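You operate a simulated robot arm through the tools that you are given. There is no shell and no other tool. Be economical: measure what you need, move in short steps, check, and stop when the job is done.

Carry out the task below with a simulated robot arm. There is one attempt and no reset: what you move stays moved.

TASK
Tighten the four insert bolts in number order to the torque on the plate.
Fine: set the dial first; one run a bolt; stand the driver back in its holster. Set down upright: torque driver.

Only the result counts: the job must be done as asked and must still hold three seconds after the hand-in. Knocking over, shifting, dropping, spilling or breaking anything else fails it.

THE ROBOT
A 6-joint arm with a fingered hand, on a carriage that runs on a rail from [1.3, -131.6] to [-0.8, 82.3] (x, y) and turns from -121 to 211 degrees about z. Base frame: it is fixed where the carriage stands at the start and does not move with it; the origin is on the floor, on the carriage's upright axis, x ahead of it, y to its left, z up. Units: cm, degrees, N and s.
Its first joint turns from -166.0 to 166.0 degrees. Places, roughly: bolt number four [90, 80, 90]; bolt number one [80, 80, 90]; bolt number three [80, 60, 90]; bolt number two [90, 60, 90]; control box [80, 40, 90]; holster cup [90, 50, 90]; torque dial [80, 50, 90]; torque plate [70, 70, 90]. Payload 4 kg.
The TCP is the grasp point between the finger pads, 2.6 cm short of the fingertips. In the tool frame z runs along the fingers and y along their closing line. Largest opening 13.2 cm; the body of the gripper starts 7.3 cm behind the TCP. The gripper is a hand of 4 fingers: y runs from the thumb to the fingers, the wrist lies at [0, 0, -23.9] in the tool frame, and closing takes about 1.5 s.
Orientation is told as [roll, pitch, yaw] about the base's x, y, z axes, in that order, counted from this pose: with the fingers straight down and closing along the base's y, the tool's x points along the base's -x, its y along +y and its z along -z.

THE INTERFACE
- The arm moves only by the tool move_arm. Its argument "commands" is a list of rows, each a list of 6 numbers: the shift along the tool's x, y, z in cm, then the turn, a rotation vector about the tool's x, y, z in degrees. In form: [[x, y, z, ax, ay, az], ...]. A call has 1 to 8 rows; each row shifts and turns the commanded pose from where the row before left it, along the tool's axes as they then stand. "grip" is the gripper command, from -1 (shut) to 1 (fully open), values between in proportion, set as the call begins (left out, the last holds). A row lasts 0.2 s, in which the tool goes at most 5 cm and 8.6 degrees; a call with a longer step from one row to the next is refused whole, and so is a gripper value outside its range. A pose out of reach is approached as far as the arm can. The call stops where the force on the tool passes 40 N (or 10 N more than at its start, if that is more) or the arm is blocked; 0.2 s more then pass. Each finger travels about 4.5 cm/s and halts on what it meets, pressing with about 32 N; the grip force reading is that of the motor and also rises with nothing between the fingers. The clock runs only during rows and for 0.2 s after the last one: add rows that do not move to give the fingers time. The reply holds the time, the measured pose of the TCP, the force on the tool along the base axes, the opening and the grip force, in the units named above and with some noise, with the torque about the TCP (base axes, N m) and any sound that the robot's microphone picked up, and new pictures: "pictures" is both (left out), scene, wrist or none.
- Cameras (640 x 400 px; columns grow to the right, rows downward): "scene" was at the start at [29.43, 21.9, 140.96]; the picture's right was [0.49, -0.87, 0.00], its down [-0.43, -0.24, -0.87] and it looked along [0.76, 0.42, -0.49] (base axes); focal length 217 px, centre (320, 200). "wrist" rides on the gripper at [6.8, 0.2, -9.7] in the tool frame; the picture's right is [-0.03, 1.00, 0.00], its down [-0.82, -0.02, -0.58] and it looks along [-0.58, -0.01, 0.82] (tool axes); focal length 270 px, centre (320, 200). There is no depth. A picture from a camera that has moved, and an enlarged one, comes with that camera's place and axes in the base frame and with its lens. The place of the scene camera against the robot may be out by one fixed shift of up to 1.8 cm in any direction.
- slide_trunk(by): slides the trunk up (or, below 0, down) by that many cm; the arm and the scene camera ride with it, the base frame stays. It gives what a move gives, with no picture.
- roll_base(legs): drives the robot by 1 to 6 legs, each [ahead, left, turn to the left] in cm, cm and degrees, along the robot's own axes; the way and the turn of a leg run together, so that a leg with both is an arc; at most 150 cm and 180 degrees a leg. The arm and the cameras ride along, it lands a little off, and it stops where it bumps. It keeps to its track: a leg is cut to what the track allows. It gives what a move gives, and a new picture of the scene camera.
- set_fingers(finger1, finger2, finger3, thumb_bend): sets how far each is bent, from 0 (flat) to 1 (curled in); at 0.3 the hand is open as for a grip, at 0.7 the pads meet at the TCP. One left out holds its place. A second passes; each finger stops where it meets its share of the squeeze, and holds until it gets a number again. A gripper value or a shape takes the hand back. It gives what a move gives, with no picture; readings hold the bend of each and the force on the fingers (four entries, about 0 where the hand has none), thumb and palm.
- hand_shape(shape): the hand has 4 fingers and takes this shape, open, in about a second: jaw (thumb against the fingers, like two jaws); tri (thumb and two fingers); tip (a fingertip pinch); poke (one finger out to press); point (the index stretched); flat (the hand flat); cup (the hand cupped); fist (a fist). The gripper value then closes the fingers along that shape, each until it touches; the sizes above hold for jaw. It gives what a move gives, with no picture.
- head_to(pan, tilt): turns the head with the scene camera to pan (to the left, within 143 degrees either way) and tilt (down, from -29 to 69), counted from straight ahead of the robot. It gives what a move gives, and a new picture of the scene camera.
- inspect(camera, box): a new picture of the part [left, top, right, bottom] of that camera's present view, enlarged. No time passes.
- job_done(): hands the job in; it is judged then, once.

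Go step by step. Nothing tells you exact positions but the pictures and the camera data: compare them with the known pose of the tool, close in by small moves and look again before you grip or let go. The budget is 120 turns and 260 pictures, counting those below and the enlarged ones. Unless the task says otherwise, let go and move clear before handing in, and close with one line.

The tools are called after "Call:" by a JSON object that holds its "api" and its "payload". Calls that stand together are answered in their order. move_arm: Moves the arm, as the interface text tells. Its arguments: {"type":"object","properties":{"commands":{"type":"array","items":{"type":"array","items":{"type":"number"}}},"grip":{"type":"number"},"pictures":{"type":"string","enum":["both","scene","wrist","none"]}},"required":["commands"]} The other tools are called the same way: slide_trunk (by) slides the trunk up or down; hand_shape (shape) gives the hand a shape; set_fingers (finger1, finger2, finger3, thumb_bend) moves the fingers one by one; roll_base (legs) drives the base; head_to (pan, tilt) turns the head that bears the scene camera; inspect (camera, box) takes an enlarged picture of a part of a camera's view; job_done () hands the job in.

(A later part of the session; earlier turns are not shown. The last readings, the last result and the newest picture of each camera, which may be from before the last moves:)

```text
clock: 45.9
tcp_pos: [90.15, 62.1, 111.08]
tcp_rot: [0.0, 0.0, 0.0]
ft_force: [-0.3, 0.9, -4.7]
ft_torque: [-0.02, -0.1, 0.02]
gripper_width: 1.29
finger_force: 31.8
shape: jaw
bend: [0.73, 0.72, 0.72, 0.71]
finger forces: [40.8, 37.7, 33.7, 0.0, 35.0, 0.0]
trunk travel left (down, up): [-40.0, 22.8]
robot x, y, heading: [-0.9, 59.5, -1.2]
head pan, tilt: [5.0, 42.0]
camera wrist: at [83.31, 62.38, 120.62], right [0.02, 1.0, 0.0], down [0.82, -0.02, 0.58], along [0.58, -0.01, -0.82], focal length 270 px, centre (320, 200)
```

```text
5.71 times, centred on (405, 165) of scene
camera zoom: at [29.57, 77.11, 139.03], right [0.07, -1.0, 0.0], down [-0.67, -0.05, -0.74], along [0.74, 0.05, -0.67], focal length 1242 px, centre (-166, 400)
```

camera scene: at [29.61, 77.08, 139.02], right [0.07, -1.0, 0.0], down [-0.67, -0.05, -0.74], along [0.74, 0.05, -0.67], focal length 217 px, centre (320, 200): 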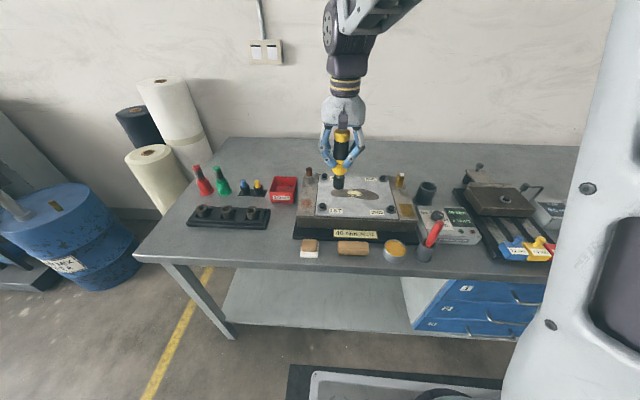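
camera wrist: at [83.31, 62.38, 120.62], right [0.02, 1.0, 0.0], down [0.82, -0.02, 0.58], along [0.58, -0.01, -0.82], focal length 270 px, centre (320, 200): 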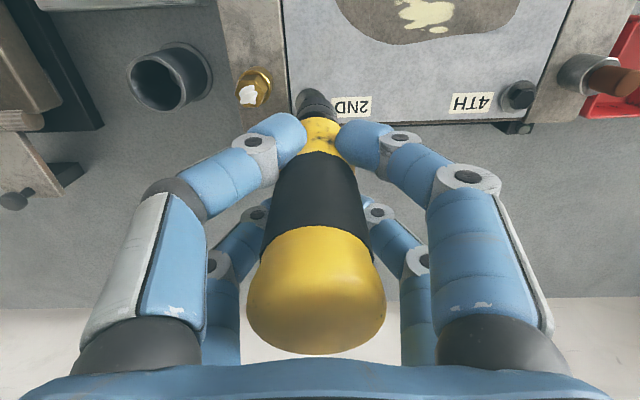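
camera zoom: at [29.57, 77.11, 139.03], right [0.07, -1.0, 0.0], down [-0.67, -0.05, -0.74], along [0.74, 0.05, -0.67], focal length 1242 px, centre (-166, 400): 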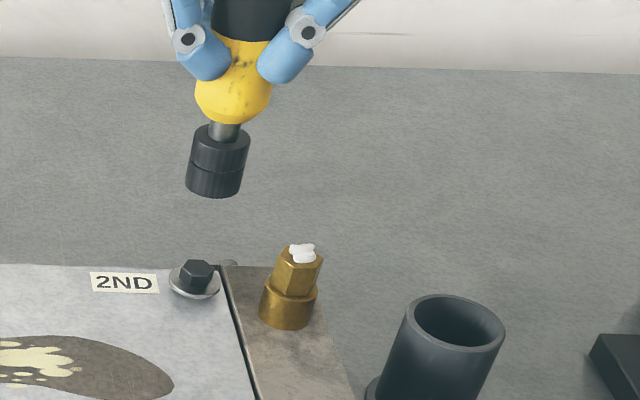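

Bolt 2 estimated at [91.0, 61.45]. Shifting and descending partway.

Call:
{"api": "move_arm", "payload": {"commands": [[-0.85, -0.65, 0, 0, 0, 0], [0, 0, 1.5, 0, 0, 0], [0, 0, 1.5, 0, 0, 0], [0, 0, 1.3, 0, 0, 0], [0, 0, 0, 0, 0, 0]], "pictures": "none"}}

Call:
{"api": "inspect", "payload": {"camera": "wrist", "box": [290, 70, 360, 120]}}

Call:
{"api": "inspect", "payload": {"camera": "scene", "box": [380, 150, 420, 190]}}

```text
clock: 47.1
tcp_pos: [90.96, 61.55, 106.77]
tcp_rot: [0.0, -0.1, 0.0]
ft_force: [0.1, -0.3, -5.2]
ft_torque: [0.04, -0.01, -0.03]
gripper_width: 1.25
finger_force: 31.8
shape: jaw
bend: [0.73, 0.72, 0.72, 0.71]
finger forces: [40.9, 38.2, 34.2, 0.0, 35.6, 0.0]
trunk travel left (down, up): [-40.0, 22.8]
robot x, y, heading: [-0.55, 59.56, -1.0]
head pan, tilt: [5.0, 42.0]
```

```text
8.00 times, centred on (325, 95) of wrist
camera zoom: at [84.12, 61.82, 116.31], right [0.03, 1.0, 0.0], down [0.82, -0.02, 0.58], along [0.58, -0.01, -0.82], focal length 2162 px, centre (280, 1040)
```

zoom: 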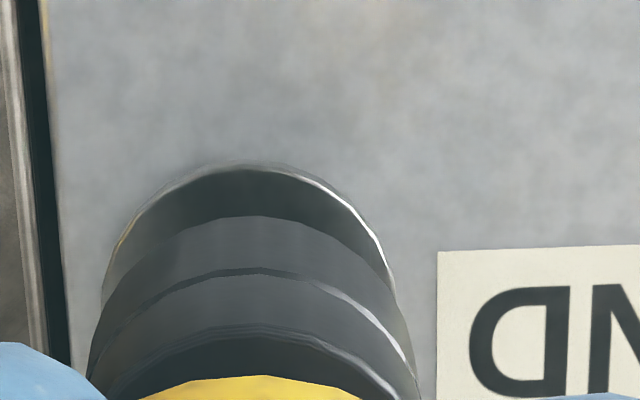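

```text
10.00 times, centred on (400, 170) of scene
camera zoom: at [29.61, 77.09, 139.03], right [0.07, -1.0, 0.0], down [-0.67, -0.05, -0.74], along [0.74, 0.05, -0.67], focal length 2173 px, centre (-480, 500)
```

zoom: 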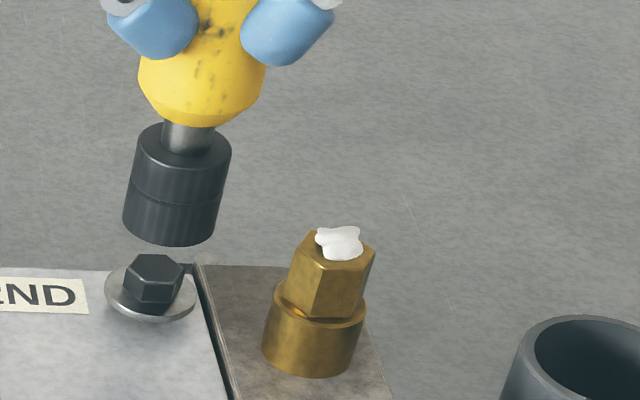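

Bolt 2 alignment is good in both views. Descending over the head.

Call:
{"api": "move_arm", "payload": {"commands": [[-0.08, 0, 0.5, 0, 0, 0], [0, 0, 0.5, 0, 0, 0], [0, 0, 0.5, 0, 0, 0], [0, 0, 0.5, 0, 0, 0], [0, 0, 0.4, 0, 0, 0], [0, 0, 0.3, 0, 0, 0], [0, 0, 0, 0, 0, 0]], "pictures": "none"}}

Call:
{"api": "inspect", "payload": {"camera": "scene", "box": [380, 150, 420, 190]}}

Call:
{"api": "inspect", "payload": {"camera": "wrist", "box": [290, 70, 360, 120]}}

```text
clock: 48.7
tcp_pos: [90.67, 61.51, 104.43]
tcp_rot: [0.0, -0.4, 0.0]
ft_force: [-6.5, 2.4, 30.0]
ft_torque: [0.24, 0.26, 0.02]
gripper_width: 1.32
finger_force: 32.3
shape: jaw
bend: [0.73, 0.72, 0.73, 0.71]
finger forces: [46.8, 42.6, 33.3, 0.1, 38.7, 0.0]
trunk travel left (down, up): [-40.0, 22.8]
robot x, y, heading: [-0.27, 59.38, -0.8]
head pan, tilt: [5.0, 42.0]
```

```text
10.00 times, centred on (400, 170) of scene
camera zoom: at [29.44, 77.1, 139.08], right [0.07, -1.0, 0.0], down [-0.67, -0.05, -0.74], along [0.74, 0.05, -0.67], focal length 2173 px, centre (-480, 500)
```

zoom: 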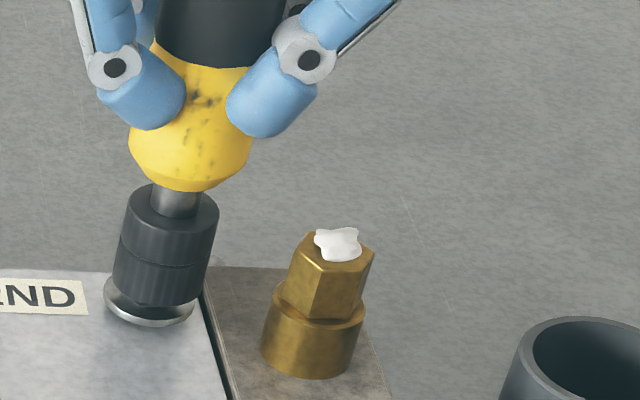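

```text
8.00 times, centred on (325, 95) of wrist
camera zoom: at [83.86, 61.73, 113.96], right [0.03, 1.0, 0.0], down [0.81, -0.02, 0.58], along [0.58, -0.01, -0.81], focal length 2162 px, centre (280, 1040)
```

zoom: 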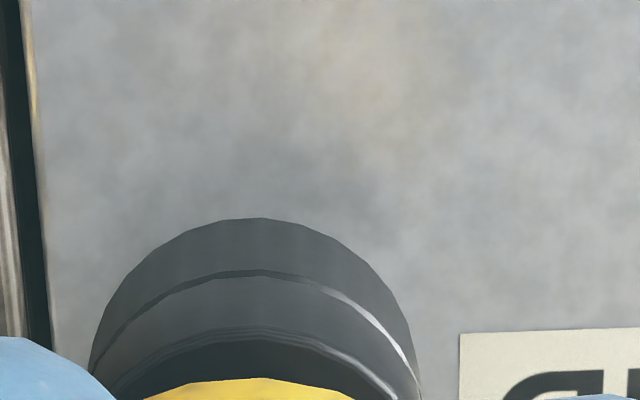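

Call:
{"api": "inspect", "payload": {"camera": "scene", "box": [410, 190, 480, 250]}}

Call:
{"api": "inspect", "payload": {"camera": "scene", "box": [382, 162, 406, 186]}}

```text
6.67 times, centred on (445, 220) of scene
camera zoom: at [29.44, 77.1, 139.08], right [0.07, -1.0, 0.0], down [-0.67, -0.05, -0.74], along [0.74, 0.05, -0.67], focal length 1448 px, centre (-513, 67)
```

zoom: 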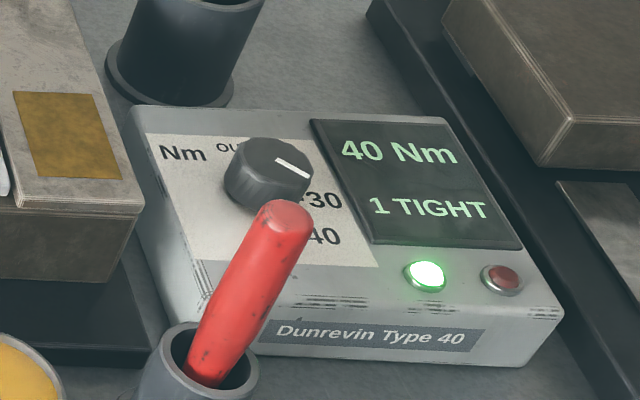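

```text
16.00 times, centred on (394, 174) of scene
camera zoom: at [29.44, 77.1, 139.08], right [0.07, -1.0, 0.0], down [-0.67, -0.05, -0.74], along [0.74, 0.05, -0.67], focal length 3476 px, centre (-864, 616)
```

zoom: 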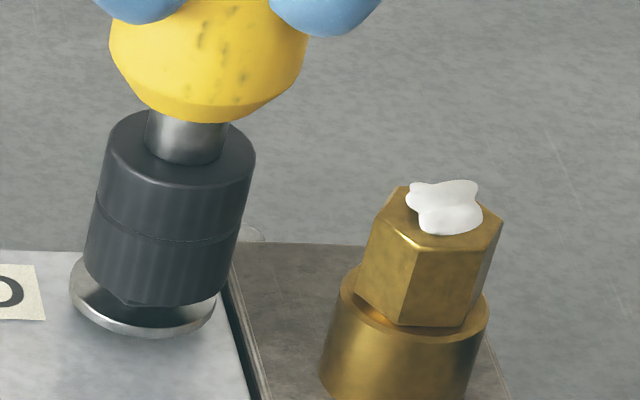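

Force rose early with the head corner peeking out: the socket is riding on the head, slightly toward −x. Not triggered yet; I'll lift, shift +x 0.3, and retry.

Call:
{"api": "move_arm", "payload": {"commands": [[0, 0, -0.6, 0, 0, 0], [0, 0, -0.8, 0, 0, 0], [-0.25, 0.04, 0, 0, 0, 0], [0, 0, 0, 0, 0, 0]], "pictures": "none"}}

Call:
{"api": "inspect", "payload": {"camera": "scene", "box": [382, 162, 406, 186]}}

Call:
{"api": "inspect", "payload": {"camera": "wrist", "box": [290, 70, 360, 120]}}

```text
clock: 49.7
tcp_pos: [90.99, 61.55, 105.5]
tcp_rot: [0.0, 0.0, 0.1]
ft_force: [0.8, -0.5, -5.1]
ft_torque: [-0.05, -0.03, -0.02]
gripper_width: 1.3
finger_force: 32.2
shape: jaw
bend: [0.73, 0.72, 0.72, 0.71]
finger forces: [42.7, 41.9, 34.4, 0.0, 37.6, 0.0]
trunk travel left (down, up): [-40.0, 22.8]
robot x, y, heading: [-0.3, 59.39, -0.9]
head pan, tilt: [5.0, 42.0]
```

```text
16.00 times, centred on (394, 174) of scene
camera zoom: at [29.61, 77.09, 139.02], right [0.07, -1.0, 0.0], down [-0.67, -0.05, -0.74], along [0.74, 0.05, -0.67], focal length 3476 px, centre (-864, 616)
```

zoom: 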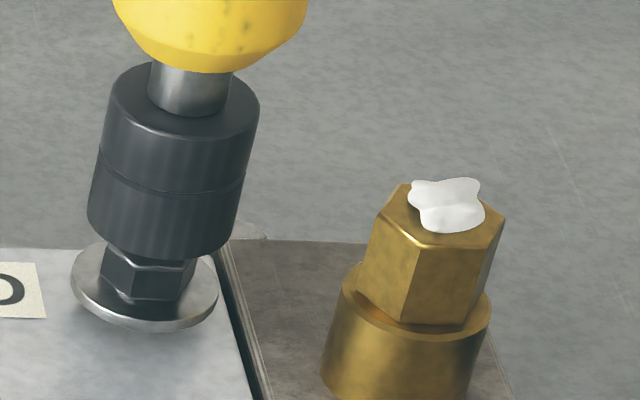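

```text
8.00 times, centred on (325, 95) of wrist
camera zoom: at [84.22, 61.86, 114.97], right [0.03, 1.0, 0.0], down [0.82, -0.02, 0.58], along [0.58, -0.01, -0.82], focal length 2162 px, centre (280, 1040)
```

zoom: 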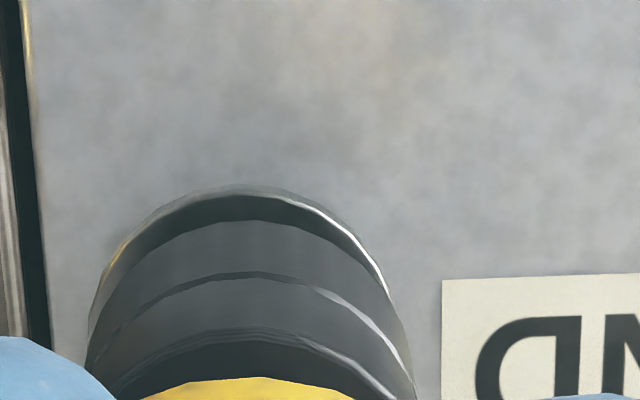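

Call:
{"api": "move_arm", "payload": {"commands": [[-0.28, -0.03, 0.2, 0, 0, 0], [0, 0, 0.4, 0, 0, 0], [0, 0, 0.4, 0, 0, 0], [0, 0, 0.3, 0, 0, 0], [0, 0, 0, 0, 0, 0]], "pictures": "none"}}

Call:
{"api": "inspect", "payload": {"camera": "scene", "box": [382, 162, 406, 186]}}

```text
clock: 50.9
tcp_pos: [91.33, 61.51, 104.17]
tcp_rot: [0.0, 0.0, 0.0]
ft_force: [-0.3, -0.4, -5.3]
ft_torque: [0.05, -0.03, 0.03]
gripper_width: 1.29
finger_force: 32.0
shape: jaw
bend: [0.73, 0.72, 0.72, 0.71]
finger forces: [42.6, 41.8, 34.6, 0.0, 37.7, 0.1]
trunk travel left (down, up): [-40.0, 22.8]
robot x, y, heading: [-0.49, 59.83, -1.0]
head pan, tilt: [5.0, 42.0]
```

```text
16.00 times, centred on (394, 174) of scene
camera zoom: at [29.61, 77.09, 139.03], right [0.07, -1.0, 0.0], down [-0.67, -0.05, -0.74], along [0.74, 0.05, -0.67], focal length 3476 px, centre (-864, 616)
```

zoom: 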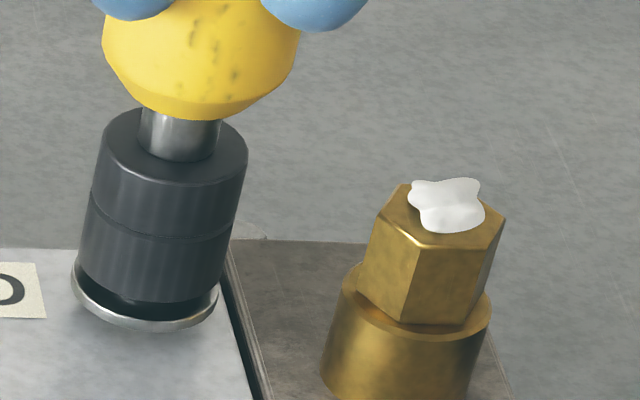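

The socket now slides over the head freely. Pressing down to seat and hold.

Call:
{"api": "move_arm", "payload": {"commands": [[0, 0, 0.3, 0, 0, 0], [0, 0, 0.3, 0, 0, 0], [0, 0, 0.3, 0, 0, 0], [0, 0, 0, 0, 0, 0]], "pictures": "none"}}

Call:
{"api": "inspect", "payload": {"camera": "scene", "box": [382, 162, 406, 186]}}

```text
clock: 51.9
tcp_pos: [91.35, 61.46, 103.35]
tcp_rot: [0.1, -0.1, 0.1]
ft_force: [3.1, -0.2, 20.0]
ft_torque: [-0.03, -0.75, 0.4]
gripper_width: 1.23
finger_force: 31.9
shape: jaw
bend: [0.73, 0.72, 0.72, 0.71]
finger forces: [43.7, 43.6, 33.4, 0.0, 38.1, 0.0]
trunk travel left (down, up): [-40.0, 22.8]
robot x, y, heading: [-0.39, 59.51, -0.9]
head pan, tilt: [5.0, 42.0]
```

```text
16.00 times, centred on (394, 174) of scene
camera zoom: at [29.52, 77.08, 139.06], right [0.07, -1.0, 0.0], down [-0.67, -0.05, -0.74], along [0.74, 0.05, -0.67], focal length 3476 px, centre (-864, 616)
```

zoom: 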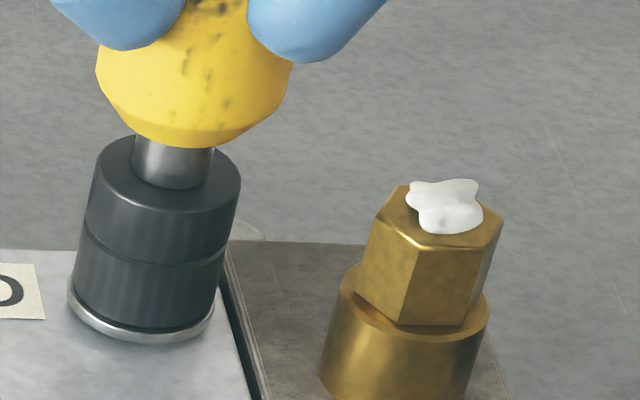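

Call:
{"api": "move_arm", "payload": {"commands": [[0, 0, 0.1, 0, 0, 0], [0, 0, 0, 0, 0, 0], [0, 0, 0, 0, 0, 0], [0, 0, 0, 0, 0, 0], [0, 0, 0, 0, 0, 0]], "pictures": "none"}}

Call:
{"api": "inspect", "payload": {"camera": "scene", "box": [410, 190, 480, 250]}}

```text
clock: 53.1
tcp_pos: [91.31, 61.49, 103.13]
tcp_rot: [0.0, 0.1, 0.0]
ft_force: [3.0, -1.7, 21.6]
ft_torque: [-0.01, -0.74, 0.46]
gripper_width: 1.26
finger_force: 31.4
shape: jaw
bend: [0.73, 0.72, 0.72, 0.71]
finger forces: [42.9, 43.4, 33.2, 0.0, 37.7, 0.1]
trunk travel left (down, up): [-40.0, 22.8]
robot x, y, heading: [-0.45, 59.53, -0.8]
head pan, tilt: [5.0, 42.0]
```

```text
6.67 times, centred on (445, 220) of scene
camera zoom: at [29.56, 77.08, 139.04], right [0.07, -1.0, 0.0], down [-0.67, -0.05, -0.74], along [0.74, 0.05, -0.67], focal length 1448 px, centre (-513, 67)
```

zoom: 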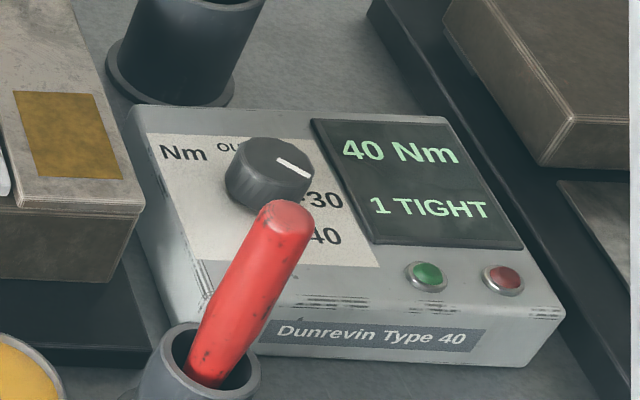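

The run is in progress (green light off). Keep the pressure on.

Call:
{"api": "move_arm", "payload": {"commands": [[0, 0, 0.1, 0, 0, 0], [0, 0, 0, 0, 0, 0], [0, 0, 0, 0, 0, 0], [0, 0, 0, 0, 0, 0]], "pictures": "none"}}

Call:
{"api": "inspect", "payload": {"camera": "scene", "box": [410, 190, 480, 250]}}

```text
clock: 54.1
tcp_pos: [91.44, 61.56, 103.18]
tcp_rot: [0.0, -0.1, -0.1]
ft_force: [-1.0, 0.0, 14.6]
ft_torque: [0.05, -0.11, -0.01]
gripper_width: 1.25
finger_force: 32.2
shape: jaw
bend: [0.73, 0.72, 0.72, 0.71]
finger forces: [42.9, 44.2, 33.9, 0.1, 38.1, 0.0]
trunk travel left (down, up): [-40.0, 22.8]
robot x, y, heading: [-0.39, 59.45, -1.0]
head pan, tilt: [5.0, 42.0]
```

```text
6.67 times, centred on (445, 220) of scene
camera zoom: at [29.54, 77.08, 139.05], right [0.07, -1.0, 0.0], down [-0.67, -0.05, -0.74], along [0.74, 0.05, -0.67], focal length 1448 px, centre (-513, 67)
```

zoom: 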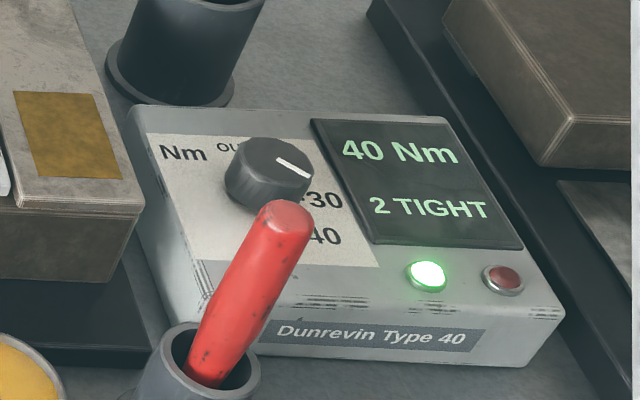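

"2 TIGHT". Lifting and moving to bolt 3.

Call:
{"api": "move_arm", "payload": {"commands": [[0, 0, -1, 0, 0, 0], [0, 0, -2.5, 0, 0, 0], [0, 0, -2.5, 0, 0, 0], [3.8, 0, 0, 0, 0, 0], [3.8, 0, 0, 0, 0, 0], [3.8, 0, 0, 0, 0, 0], [3.8, 0, 0, 0, 0, 0], [0, 0, 1.4, 0, 0, 0]], "pictures": "none"}}

Call:
{"api": "move_arm", "payload": {"commands": [[0, 0, 0, 0, 0, 0]], "pictures": "scene"}}

Call:
{"api": "inspect", "payload": {"camera": "wrist", "box": [270, 50, 370, 120]}}

Call:
{"api": "inspect", "payload": {"camera": "scene", "box": [370, 170, 420, 220]}}

```text
clock: 55.9
tcp_pos: [76.0, 61.43, 107.63]
tcp_rot: [0.0, 0.0, -0.1]
ft_force: [0.4, 0.4, -4.7]
ft_torque: [0.04, 0.01, 0.0]
gripper_width: 1.24
finger_force: 32.0
shape: jaw
bend: [0.73, 0.72, 0.72, 0.71]
finger forces: [42.1, 41.0, 36.2, 0.0, 38.6, 0.0]
trunk travel left (down, up): [-40.0, 22.8]
robot x, y, heading: [-0.66, 59.39, -0.8]
head pan, tilt: [5.0, 42.0]
```

```text
clock: 56.3
tcp_pos: [75.99, 61.45, 107.49]
tcp_rot: [0.0, 0.1, 0.0]
ft_force: [-1.0, -0.6, -5.6]
ft_torque: [0.02, 0.01, 0.0]
gripper_width: 1.2
finger_force: 31.5
shape: jaw
bend: [0.73, 0.72, 0.72, 0.71]
finger forces: [42.0, 41.1, 36.1, 0.0, 38.6, 0.0]
trunk travel left (down, up): [-40.0, 22.8]
robot x, y, heading: [-0.65, 59.23, -1.0]
head pan, tilt: [5.0, 42.0]
camera scene: at [29.61, 77.09, 139.03], right [0.07, -1.0, 0.0], down [-0.67, -0.05, -0.74], along [0.74, 0.05, -0.67], focal length 217 px, centre (320, 200)
```

scene: 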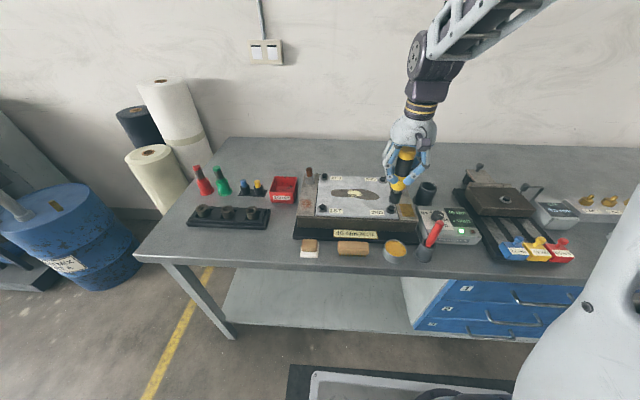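

```text
5.71 times, centred on (320, 85) of wrist
camera zoom: at [69.21, 61.76, 117.05], right [0.03, 1.0, 0.0], down [0.82, -0.02, 0.58], along [0.58, -0.01, -0.82], focal length 1544 px, centre (320, 857)
```

zoom: 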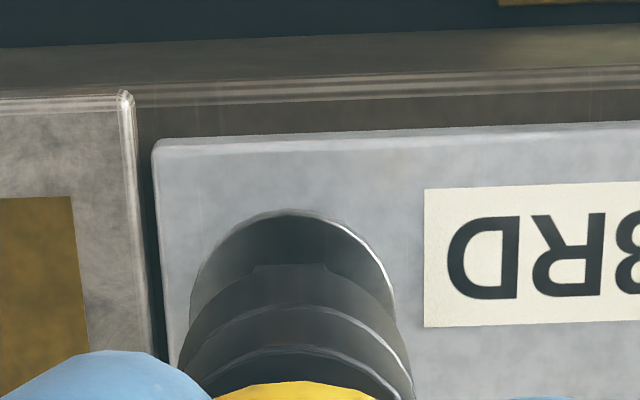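

```text
8.00 times, centred on (395, 195) of scene
camera zoom: at [29.61, 77.09, 139.03], right [0.07, -1.0, 0.0], down [-0.67, -0.05, -0.74], along [0.74, 0.05, -0.67], focal length 1738 px, centre (-280, 240)
```

zoom: 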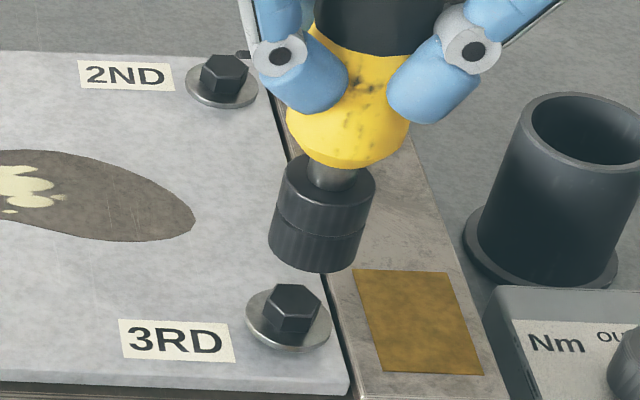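

Call:
{"api": "move_arm", "payload": {"commands": [[-0.1, 0.03, 0.5, 0, 0, 0], [0, 0, 0.5, 0, 0, 0], [0, 0, 0.5, 0, 0, 0], [0, 0, 0.3, 0, 0, 0], [0, 0, 0, 0, 0, 0]], "pictures": "none"}}

Call:
{"api": "inspect", "payload": {"camera": "wrist", "box": [290, 70, 360, 120]}}

Call:
{"api": "inspect", "payload": {"camera": "scene", "box": [375, 184, 405, 214]}}

```text
clock: 57.5
tcp_pos: [76.15, 61.57, 105.8]
tcp_rot: [0.0, 0.1, 0.1]
ft_force: [0.7, -0.5, -5.2]
ft_torque: [0.0, 0.02, 0.0]
gripper_width: 1.23
finger_force: 31.7
shape: jaw
bend: [0.73, 0.72, 0.72, 0.71]
finger forces: [42.1, 41.0, 36.5, 0.1, 39.0, 0.0]
trunk travel left (down, up): [-40.0, 22.8]
robot x, y, heading: [-0.19, 59.46, -0.8]
head pan, tilt: [5.0, 42.0]
```

```text
8.00 times, centred on (325, 95) of wrist
camera zoom: at [69.39, 61.8, 115.27], right [0.03, 1.0, 0.0], down [0.82, -0.02, 0.58], along [0.58, -0.01, -0.82], focal length 2162 px, centre (280, 1040)
```

zoom: 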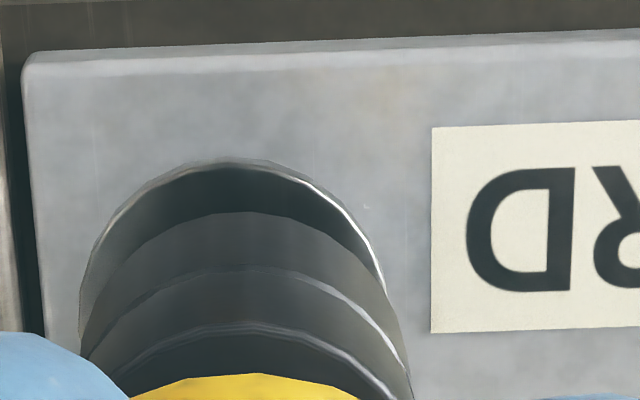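

```text
13.33 times, centred on (390, 199) of scene
camera zoom: at [29.61, 77.09, 139.03], right [0.07, -1.0, 0.0], down [-0.67, -0.05, -0.74], along [0.74, 0.05, -0.67], focal length 2897 px, centre (-613, 213)
```

zoom: 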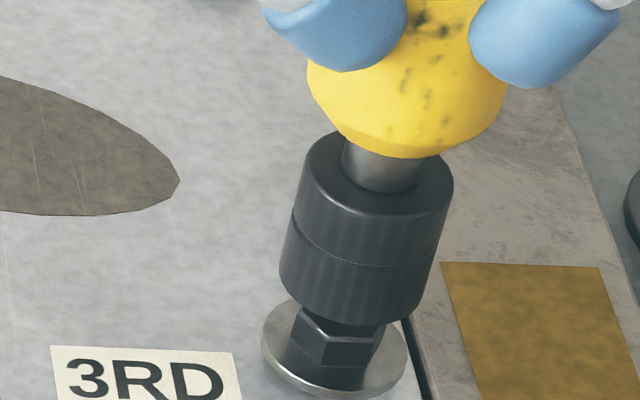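

Call:
{"api": "move_arm", "payload": {"commands": [[0, -0.04, 0.4, 0, 0, 0], [0, 0, 0.4, 0, 0, 0], [0, 0, 0.4, 0, 0, 0], [0, 0, 0.2, 0, 0, 0], [0, 0, 0, 0, 0, 0]], "pictures": "none"}}

Call:
{"api": "inspect", "payload": {"camera": "scene", "box": [375, 184, 405, 214]}}

```text
clock: 58.7
tcp_pos: [76.31, 61.5, 104.4]
tcp_rot: [0.0, 0.0, 0.0]
ft_force: [0.2, 1.2, -4.5]
ft_torque: [0.02, 0.0, 0.01]
gripper_width: 1.18
finger_force: 32.1
shape: jaw
bend: [0.73, 0.72, 0.72, 0.71]
finger forces: [42.1, 40.9, 36.7, 0.1, 39.2, 0.0]
trunk travel left (down, up): [-40.0, 22.8]
robot x, y, heading: [-0.72, 59.28, -1.0]
head pan, tilt: [5.0, 42.0]
```

```text
13.33 times, centred on (390, 199) of scene
camera zoom: at [29.61, 77.09, 139.03], right [0.07, -1.0, 0.0], down [-0.67, -0.05, -0.74], along [0.74, 0.05, -0.67], focal length 2897 px, centre (-613, 213)
```

zoom: 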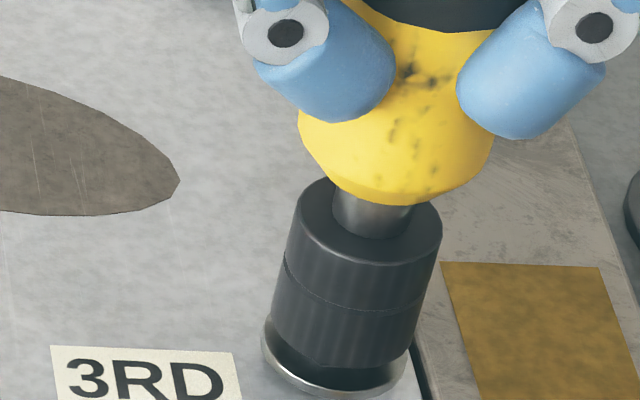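

Bolt 3 head is inside the socket with no side force. Pressing down.

Call:
{"api": "move_arm", "payload": {"commands": [[0, 0, 0.3, 0, 0, 0], [0, 0, 0.3, 0, 0, 0], [0, 0, 0.3, 0, 0, 0], [0, 0, 0.2, 0, 0, 0], [0, 0, 0, 0, 0, 0]], "pictures": "none"}}

Call:
{"api": "inspect", "payload": {"camera": "scene", "box": [370, 180, 480, 250]}}

```text
clock: 59.9
tcp_pos: [76.13, 61.2, 103.54]
tcp_rot: [0.0, -0.1, 0.0]
ft_force: [3.5, -0.1, 14.8]
ft_torque: [0.13, -0.97, 0.38]
gripper_width: 1.18
finger_force: 32.3
shape: jaw
bend: [0.73, 0.72, 0.72, 0.71]
finger forces: [42.9, 43.4, 35.4, 0.1, 39.4, 0.1]
trunk travel left (down, up): [-40.0, 22.8]
robot x, y, heading: [-0.38, 59.64, -1.0]
head pan, tilt: [5.0, 42.0]
```

```text
5.71 times, centred on (425, 215) of scene
camera zoom: at [29.55, 77.09, 139.04], right [0.07, -1.0, 0.0], down [-0.67, -0.05, -0.74], along [0.74, 0.05, -0.67], focal length 1242 px, centre (-280, 114)
```

zoom: 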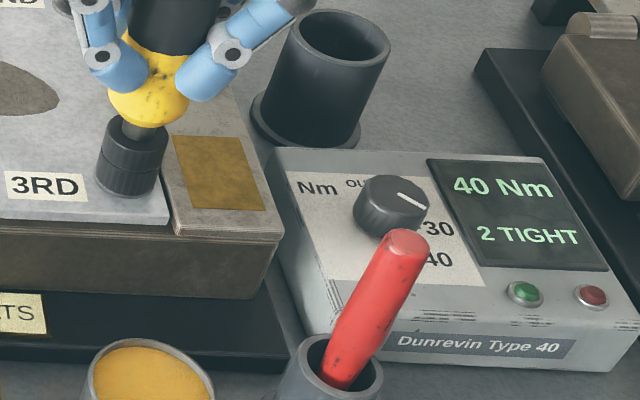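

Green off: the run has started. Keeping steady pressure.

Call:
{"api": "move_arm", "payload": {"commands": [[0, 0, 0.1, 0, 0, 0], [0, 0, 0, 0, 0, 0], [0, 0, 0.05, 0, 0, 0], [0, 0, 0, 0, 0, 0], [0, 0, 0, 0, 0, 0], [0, 0, 0, 0, 0, 0]], "pictures": "none"}}

Call:
{"api": "inspect", "payload": {"camera": "scene", "box": [370, 180, 480, 250]}}

```text
clock: 61.3
tcp_pos: [76.17, 61.47, 103.24]
tcp_rot: [0.1, 0.1, 0.0]
ft_force: [1.8, -1.1, 14.7]
ft_torque: [0.1, -0.75, 0.41]
gripper_width: 1.16
finger_force: 32.5
shape: jaw
bend: [0.72, 0.72, 0.72, 0.71]
finger forces: [42.1, 42.8, 34.6, 0.0, 39.1, 0.1]
trunk travel left (down, up): [-40.0, 22.8]
robot x, y, heading: [-0.78, 58.93, -0.9]
head pan, tilt: [5.0, 42.0]
```

```text
5.71 times, centred on (425, 215) of scene
camera zoom: at [29.58, 77.09, 139.03], right [0.07, -1.0, 0.0], down [-0.67, -0.05, -0.74], along [0.74, 0.05, -0.67], focal length 1242 px, centre (-280, 114)
```

zoom: 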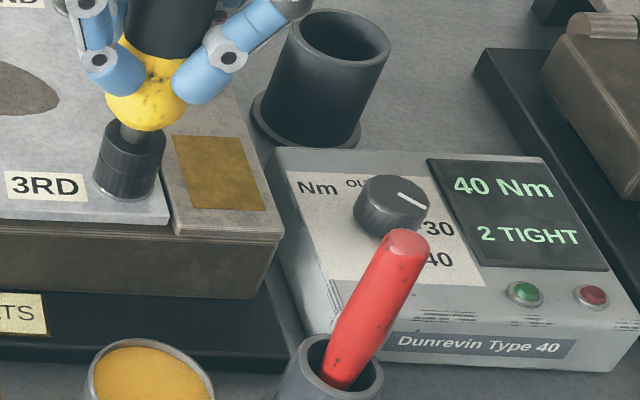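

Call:
{"api": "move_arm", "payload": {"commands": [[0, 0, 0.1, 0, 0, 0], [0, 0, 0, 0, 0, 0], [0, 0, 0, 0, 0, 0]], "pictures": "none"}}

Call:
{"api": "inspect", "payload": {"camera": "scene", "box": [370, 180, 480, 250]}}

```text
clock: 62.1
tcp_pos: [76.18, 61.36, 103.18]
tcp_rot: [0.0, -0.2, 0.1]
ft_force: [-0.3, -0.6, 11.0]
ft_torque: [0.1, -0.14, -0.02]
gripper_width: 1.17
finger_force: 31.9
shape: jaw
bend: [0.73, 0.72, 0.72, 0.71]
finger forces: [42.4, 44.4, 35.5, 0.0, 39.9, 0.0]
trunk travel left (down, up): [-40.0, 22.8]
robot x, y, heading: [-0.57, 59.22, -0.9]
head pan, tilt: [5.0, 42.0]
```

```text
5.71 times, centred on (425, 215) of scene
camera zoom: at [29.55, 77.08, 139.04], right [0.07, -1.0, 0.0], down [-0.67, -0.05, -0.74], along [0.74, 0.05, -0.67], focal length 1242 px, centre (-280, 114)
```

zoom: 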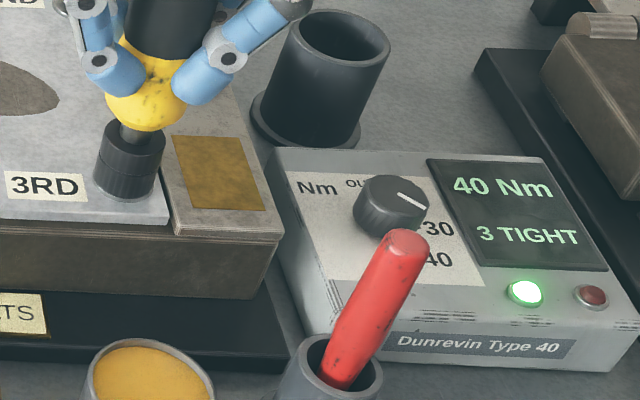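

"3 TIGHT". On to bolt 4 at about [91, 81.3].

Call:
{"api": "move_arm", "payload": {"commands": [[0, 0, -1, 0, 0, 0], [0, 0, -3, 0, 0, 0], [0, 0, -3, 0, 0, 0], [-2.95, 3.98, 0, 0, 0, 0], [-2.95, 3.98, 0, 0, 0, 0], [-2.95, 3.98, 0, 0, 0, 0], [-2.95, 3.98, 0, 0, 0, 0], [-2.95, 3.98, 0, 0, 0, 0]], "pictures": "none"}}

Call:
{"api": "move_arm", "payload": {"commands": [[0, 0, 1.1, 0, 0, 0], [0, 0, 1.1, 0, 0, 0], [0, 0, 0, 0, 0, 0]], "pictures": "scene"}}

Call:
{"api": "inspect", "payload": {"camera": "wrist", "box": [270, 50, 370, 120]}}

Call:
{"api": "inspect", "payload": {"camera": "scene", "box": [312, 140, 362, 190]}}

```text
clock: 63.9
tcp_pos: [90.97, 81.43, 110.11]
tcp_rot: [-0.1, 0.0, 0.0]
ft_force: [-0.8, -0.5, -3.6]
ft_torque: [0.06, -0.03, 0.02]
gripper_width: 1.13
finger_force: 32.0
shape: jaw
bend: [0.72, 0.72, 0.72, 0.71]
finger forces: [40.5, 41.7, 36.1, 0.0, 40.6, 0.0]
trunk travel left (down, up): [-40.0, 22.8]
robot x, y, heading: [-0.68, 59.47, -1.1]
head pan, tilt: [5.0, 42.0]
```

```text
clock: 64.7
tcp_pos: [90.89, 81.4, 107.75]
tcp_rot: [0.0, -0.1, 0.1]
ft_force: [0.3, 0.3, -5.9]
ft_torque: [0.05, -0.01, 0.01]
gripper_width: 1.11
finger_force: 31.9
shape: jaw
bend: [0.72, 0.72, 0.72, 0.71]
finger forces: [40.7, 41.9, 36.3, 0.0, 40.8, 0.0]
trunk travel left (down, up): [-40.0, 22.8]
robot x, y, heading: [-0.42, 59.65, -0.9]
head pan, tilt: [5.0, 42.0]
camera scene: at [29.61, 77.09, 139.03], right [0.07, -1.0, 0.0], down [-0.67, -0.05, -0.74], along [0.74, 0.05, -0.67], focal length 217 px, centre (320, 200)
```

scene: 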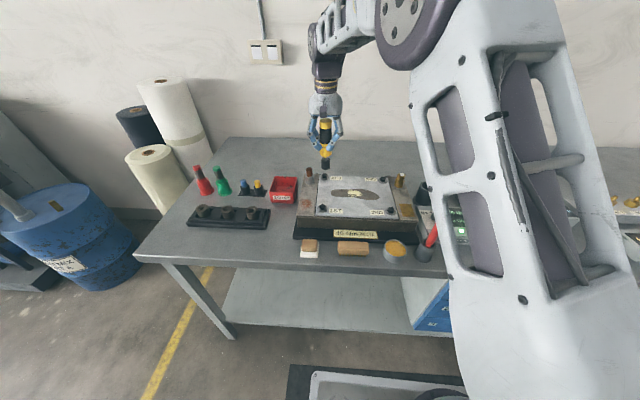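

```text
5.71 times, centred on (320, 85) of wrist
camera zoom: at [84.18, 81.61, 117.26], right [0.03, 1.0, 0.0], down [0.82, -0.02, 0.58], along [0.58, -0.01, -0.82], focal length 1544 px, centre (320, 857)
```

zoom: 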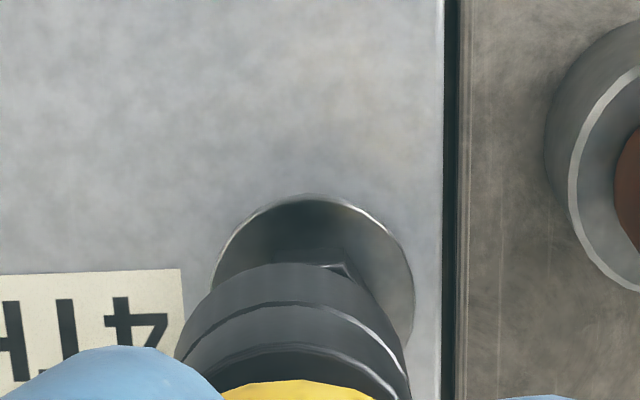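

```text
8.00 times, centred on (337, 165) of scene
camera zoom: at [29.61, 77.09, 139.03], right [0.07, -1.0, 0.0], down [-0.67, -0.05, -0.74], along [0.74, 0.05, -0.67], focal length 1738 px, centre (184, 480)
```

zoom: 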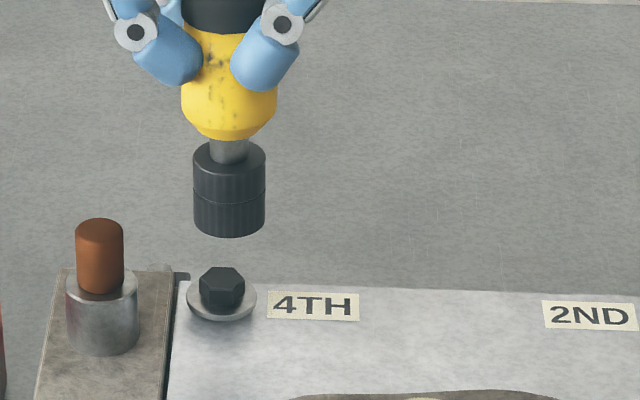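

Call:
{"api": "move_arm", "payload": {"commands": [[-0.06, 0.33, 0.5, 0, 0, 0], [0, 0, 0.5, 0, 0, 0], [0, 0, 0.5, 0, 0, 0], [0, 0, 0.5, 0, 0, 0], [0, 0, 0, 0, 0, 0]], "pictures": "none"}}

Call:
{"api": "inspect", "payload": {"camera": "wrist", "box": [290, 70, 360, 120]}}

Call:
{"api": "inspect", "payload": {"camera": "scene", "box": [325, 160, 350, 185]}}

```text
clock: 65.9
tcp_pos: [91.04, 81.68, 105.71]
tcp_rot: [0.0, 0.0, 0.0]
ft_force: [-1.4, 0.9, -4.8]
ft_torque: [-0.03, 0.01, 0.03]
gripper_width: 1.1
finger_force: 31.8
shape: jaw
bend: [0.72, 0.72, 0.72, 0.71]
finger forces: [40.7, 41.6, 36.5, 0.0, 40.9, 0.1]
trunk travel left (down, up): [-40.0, 22.8]
robot x, y, heading: [-0.34, 59.2, -0.9]
head pan, tilt: [5.0, 42.0]
```

```text
8.00 times, centred on (325, 95) of wrist
camera zoom: at [84.24, 81.99, 115.28], right [0.03, 1.0, 0.0], down [0.82, -0.02, 0.58], along [0.58, -0.01, -0.82], focal length 2162 px, centre (280, 1040)
```

zoom: 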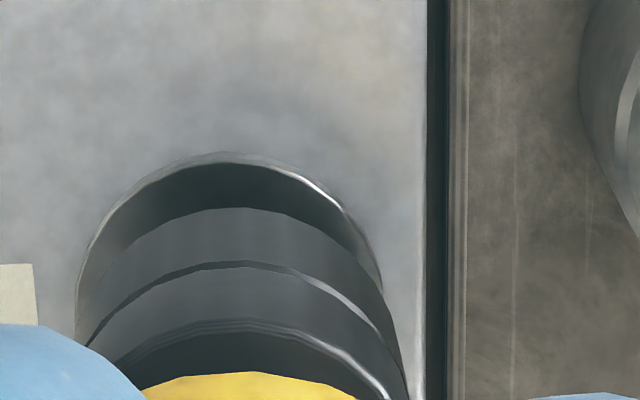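

```text
16.00 times, centred on (338, 172) of scene
camera zoom: at [29.61, 77.09, 139.03], right [0.07, -1.0, 0.0], down [-0.67, -0.05, -0.74], along [0.74, 0.05, -0.67], focal length 3476 px, centre (40, 640)
```

zoom: 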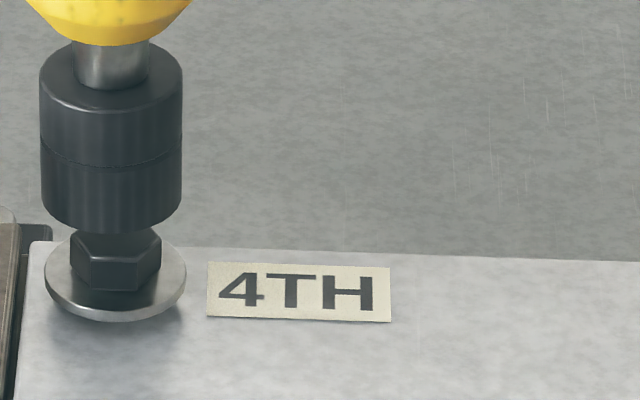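

Call:
{"api": "move_arm", "payload": {"commands": [[0, -0.1, 0.4, 0, 0, 0], [0, 0, 0.4, 0, 0, 0], [0, 0, 0.4, 0, 0, 0], [0, 0, 0.2, 0, 0, 0], [0, 0, 0, 0, 0, 0]], "pictures": "none"}}

Call:
{"api": "inspect", "payload": {"camera": "scene", "box": [325, 160, 350, 185]}}

```text
clock: 67.1
tcp_pos: [91.04, 81.56, 104.55]
tcp_rot: [0.1, -0.1, 0.0]
ft_force: [-0.1, -1.3, -5.4]
ft_torque: [0.02, 0.01, 0.03]
gripper_width: 1.11
finger_force: 32.2
shape: jaw
bend: [0.72, 0.72, 0.72, 0.71]
finger forces: [40.7, 41.7, 36.5, 0.1, 41.1, 0.0]
trunk travel left (down, up): [-40.0, 22.8]
robot x, y, heading: [-0.64, 59.32, -1.1]
head pan, tilt: [5.0, 42.0]
```

```text
16.00 times, centred on (338, 172) of scene
camera zoom: at [29.61, 77.09, 139.03], right [0.07, -1.0, 0.0], down [-0.67, -0.05, -0.74], along [0.74, 0.05, -0.67], focal length 3476 px, centre (40, 640)
```

zoom: 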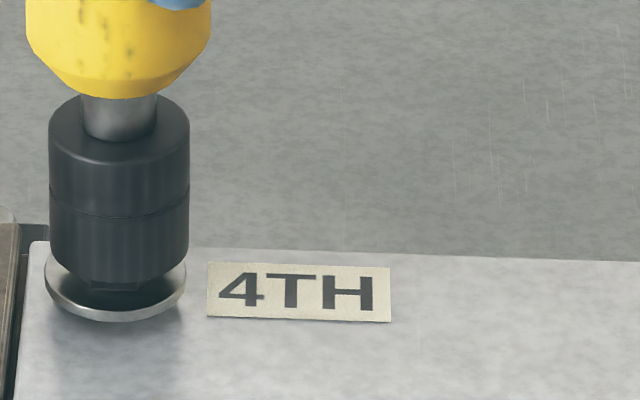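

Call:
{"api": "move_arm", "payload": {"commands": [[0, 0.06, 0.3, 0, 0, 0], [0, 0, 0.3, 0, 0, 0], [0, 0, 0.3, 0, 0, 0], [0, 0, 0.3, 0, 0, 0], [0, 0, 0, 0, 0, 0]], "pictures": "none"}}

Call:
{"api": "inspect", "payload": {"camera": "scene", "box": [325, 160, 350, 185]}}

Call:
{"api": "inspect", "payload": {"camera": "scene", "box": [410, 190, 480, 250]}}

```text
clock: 68.3
tcp_pos: [90.91, 81.63, 103.49]
tcp_rot: [0.1, -0.2, 0.0]
ft_force: [4.2, 0.6, 19.8]
ft_torque: [0.14, -1.07, 0.5]
gripper_width: 1.16
finger_force: 32.5
shape: jaw
bend: [0.73, 0.72, 0.72, 0.71]
finger forces: [43.0, 45.0, 36.4, 0.0, 42.1, 0.0]
trunk travel left (down, up): [-40.0, 22.8]
robot x, y, heading: [-0.92, 59.27, -1.0]
head pan, tilt: [5.0, 42.0]
```

```text
16.00 times, centred on (338, 172) of scene
camera zoom: at [29.52, 77.07, 139.06], right [0.07, -1.0, 0.0], down [-0.67, -0.05, -0.74], along [0.74, 0.05, -0.67], focal length 3476 px, centre (40, 640)
```

zoom: 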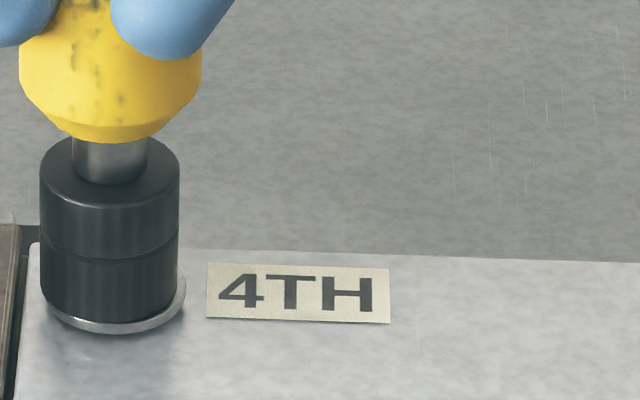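

```text
6.67 times, centred on (445, 220) of scene
camera zoom: at [29.52, 77.07, 139.06], right [0.07, -1.0, 0.0], down [-0.67, -0.05, -0.74], along [0.74, 0.05, -0.67], focal length 1448 px, centre (-513, 67)
```

zoom: 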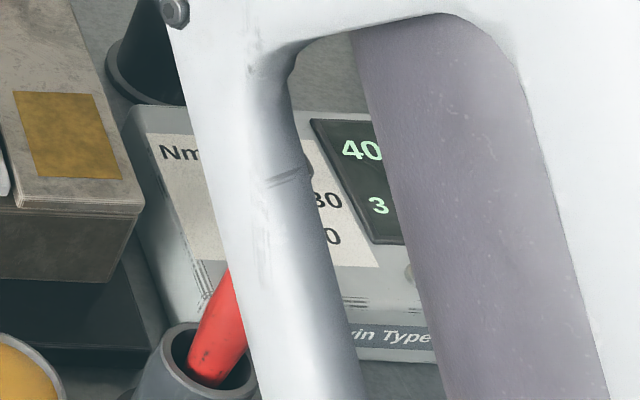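

The run on bolt 4 has begun (torque reaction present); I can still see the count digit. Holding.

Call:
{"api": "move_arm", "payload": {"commands": [[0, 0, 0.1, 0, 0, 0], [0, 0, 0, 0, 0, 0], [0, 0, 0.05, 0, 0, 0], [0, 0, 0, 0, 0, 0], [0, 0, 0, 0, 0, 0], [0, 0, 0, 0, 0, 0]], "pictures": "none"}}

Call:
{"api": "inspect", "payload": {"camera": "scene", "box": [410, 190, 480, 250]}}

```text
clock: 69.7
tcp_pos: [91.06, 81.78, 103.22]
tcp_rot: [0.0, 0.0, 0.0]
ft_force: [4.3, -0.3, 18.1]
ft_torque: [0.2, -1.03, 0.52]
gripper_width: 1.11
finger_force: 31.6
shape: jaw
bend: [0.73, 0.72, 0.72, 0.71]
finger forces: [42.3, 44.5, 35.3, 0.1, 41.2, 0.0]
trunk travel left (down, up): [-40.0, 22.8]
robot x, y, heading: [-0.55, 59.27, -1.1]
head pan, tilt: [5.0, 42.0]
```

```text
6.67 times, centred on (445, 220) of scene
camera zoom: at [29.57, 77.08, 139.04], right [0.07, -1.0, 0.0], down [-0.67, -0.05, -0.74], along [0.74, 0.05, -0.67], focal length 1448 px, centre (-513, 67)
```

zoom: 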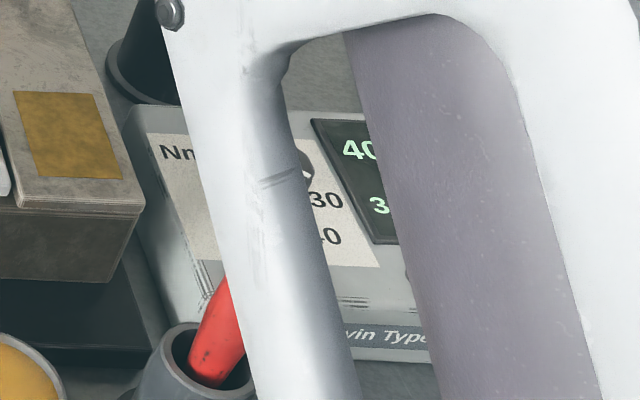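

Call:
{"api": "move_arm", "payload": {"commands": [[0, 0, 0.1, 0, 0, 0], [0, 0, 0, 0, 0, 0], [0, 0, 0, 0, 0, 0]], "pictures": "none"}}

Call:
{"api": "inspect", "payload": {"camera": "scene", "box": [410, 190, 480, 250]}}

```text
clock: 70.5
tcp_pos: [91.02, 81.77, 103.1]
tcp_rot: [0.0, -0.1, 0.0]
ft_force: [-2.4, 0.9, 11.8]
ft_torque: [0.14, -0.02, 0.02]
gripper_width: 1.13
finger_force: 32.0
shape: jaw
bend: [0.73, 0.72, 0.72, 0.71]
finger forces: [42.8, 44.2, 35.5, 0.0, 41.4, 0.0]
trunk travel left (down, up): [-40.0, 22.8]
robot x, y, heading: [-0.54, 59.2, -1.0]
head pan, tilt: [5.0, 42.0]
```

```text
6.67 times, centred on (445, 220) of scene
camera zoom: at [29.54, 77.08, 139.05], right [0.07, -1.0, 0.0], down [-0.67, -0.05, -0.74], along [0.74, 0.05, -0.67], focal length 1448 px, centre (-513, 67)
```

zoom: 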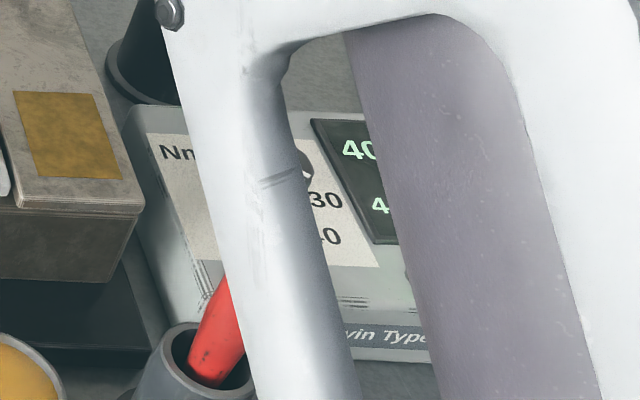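

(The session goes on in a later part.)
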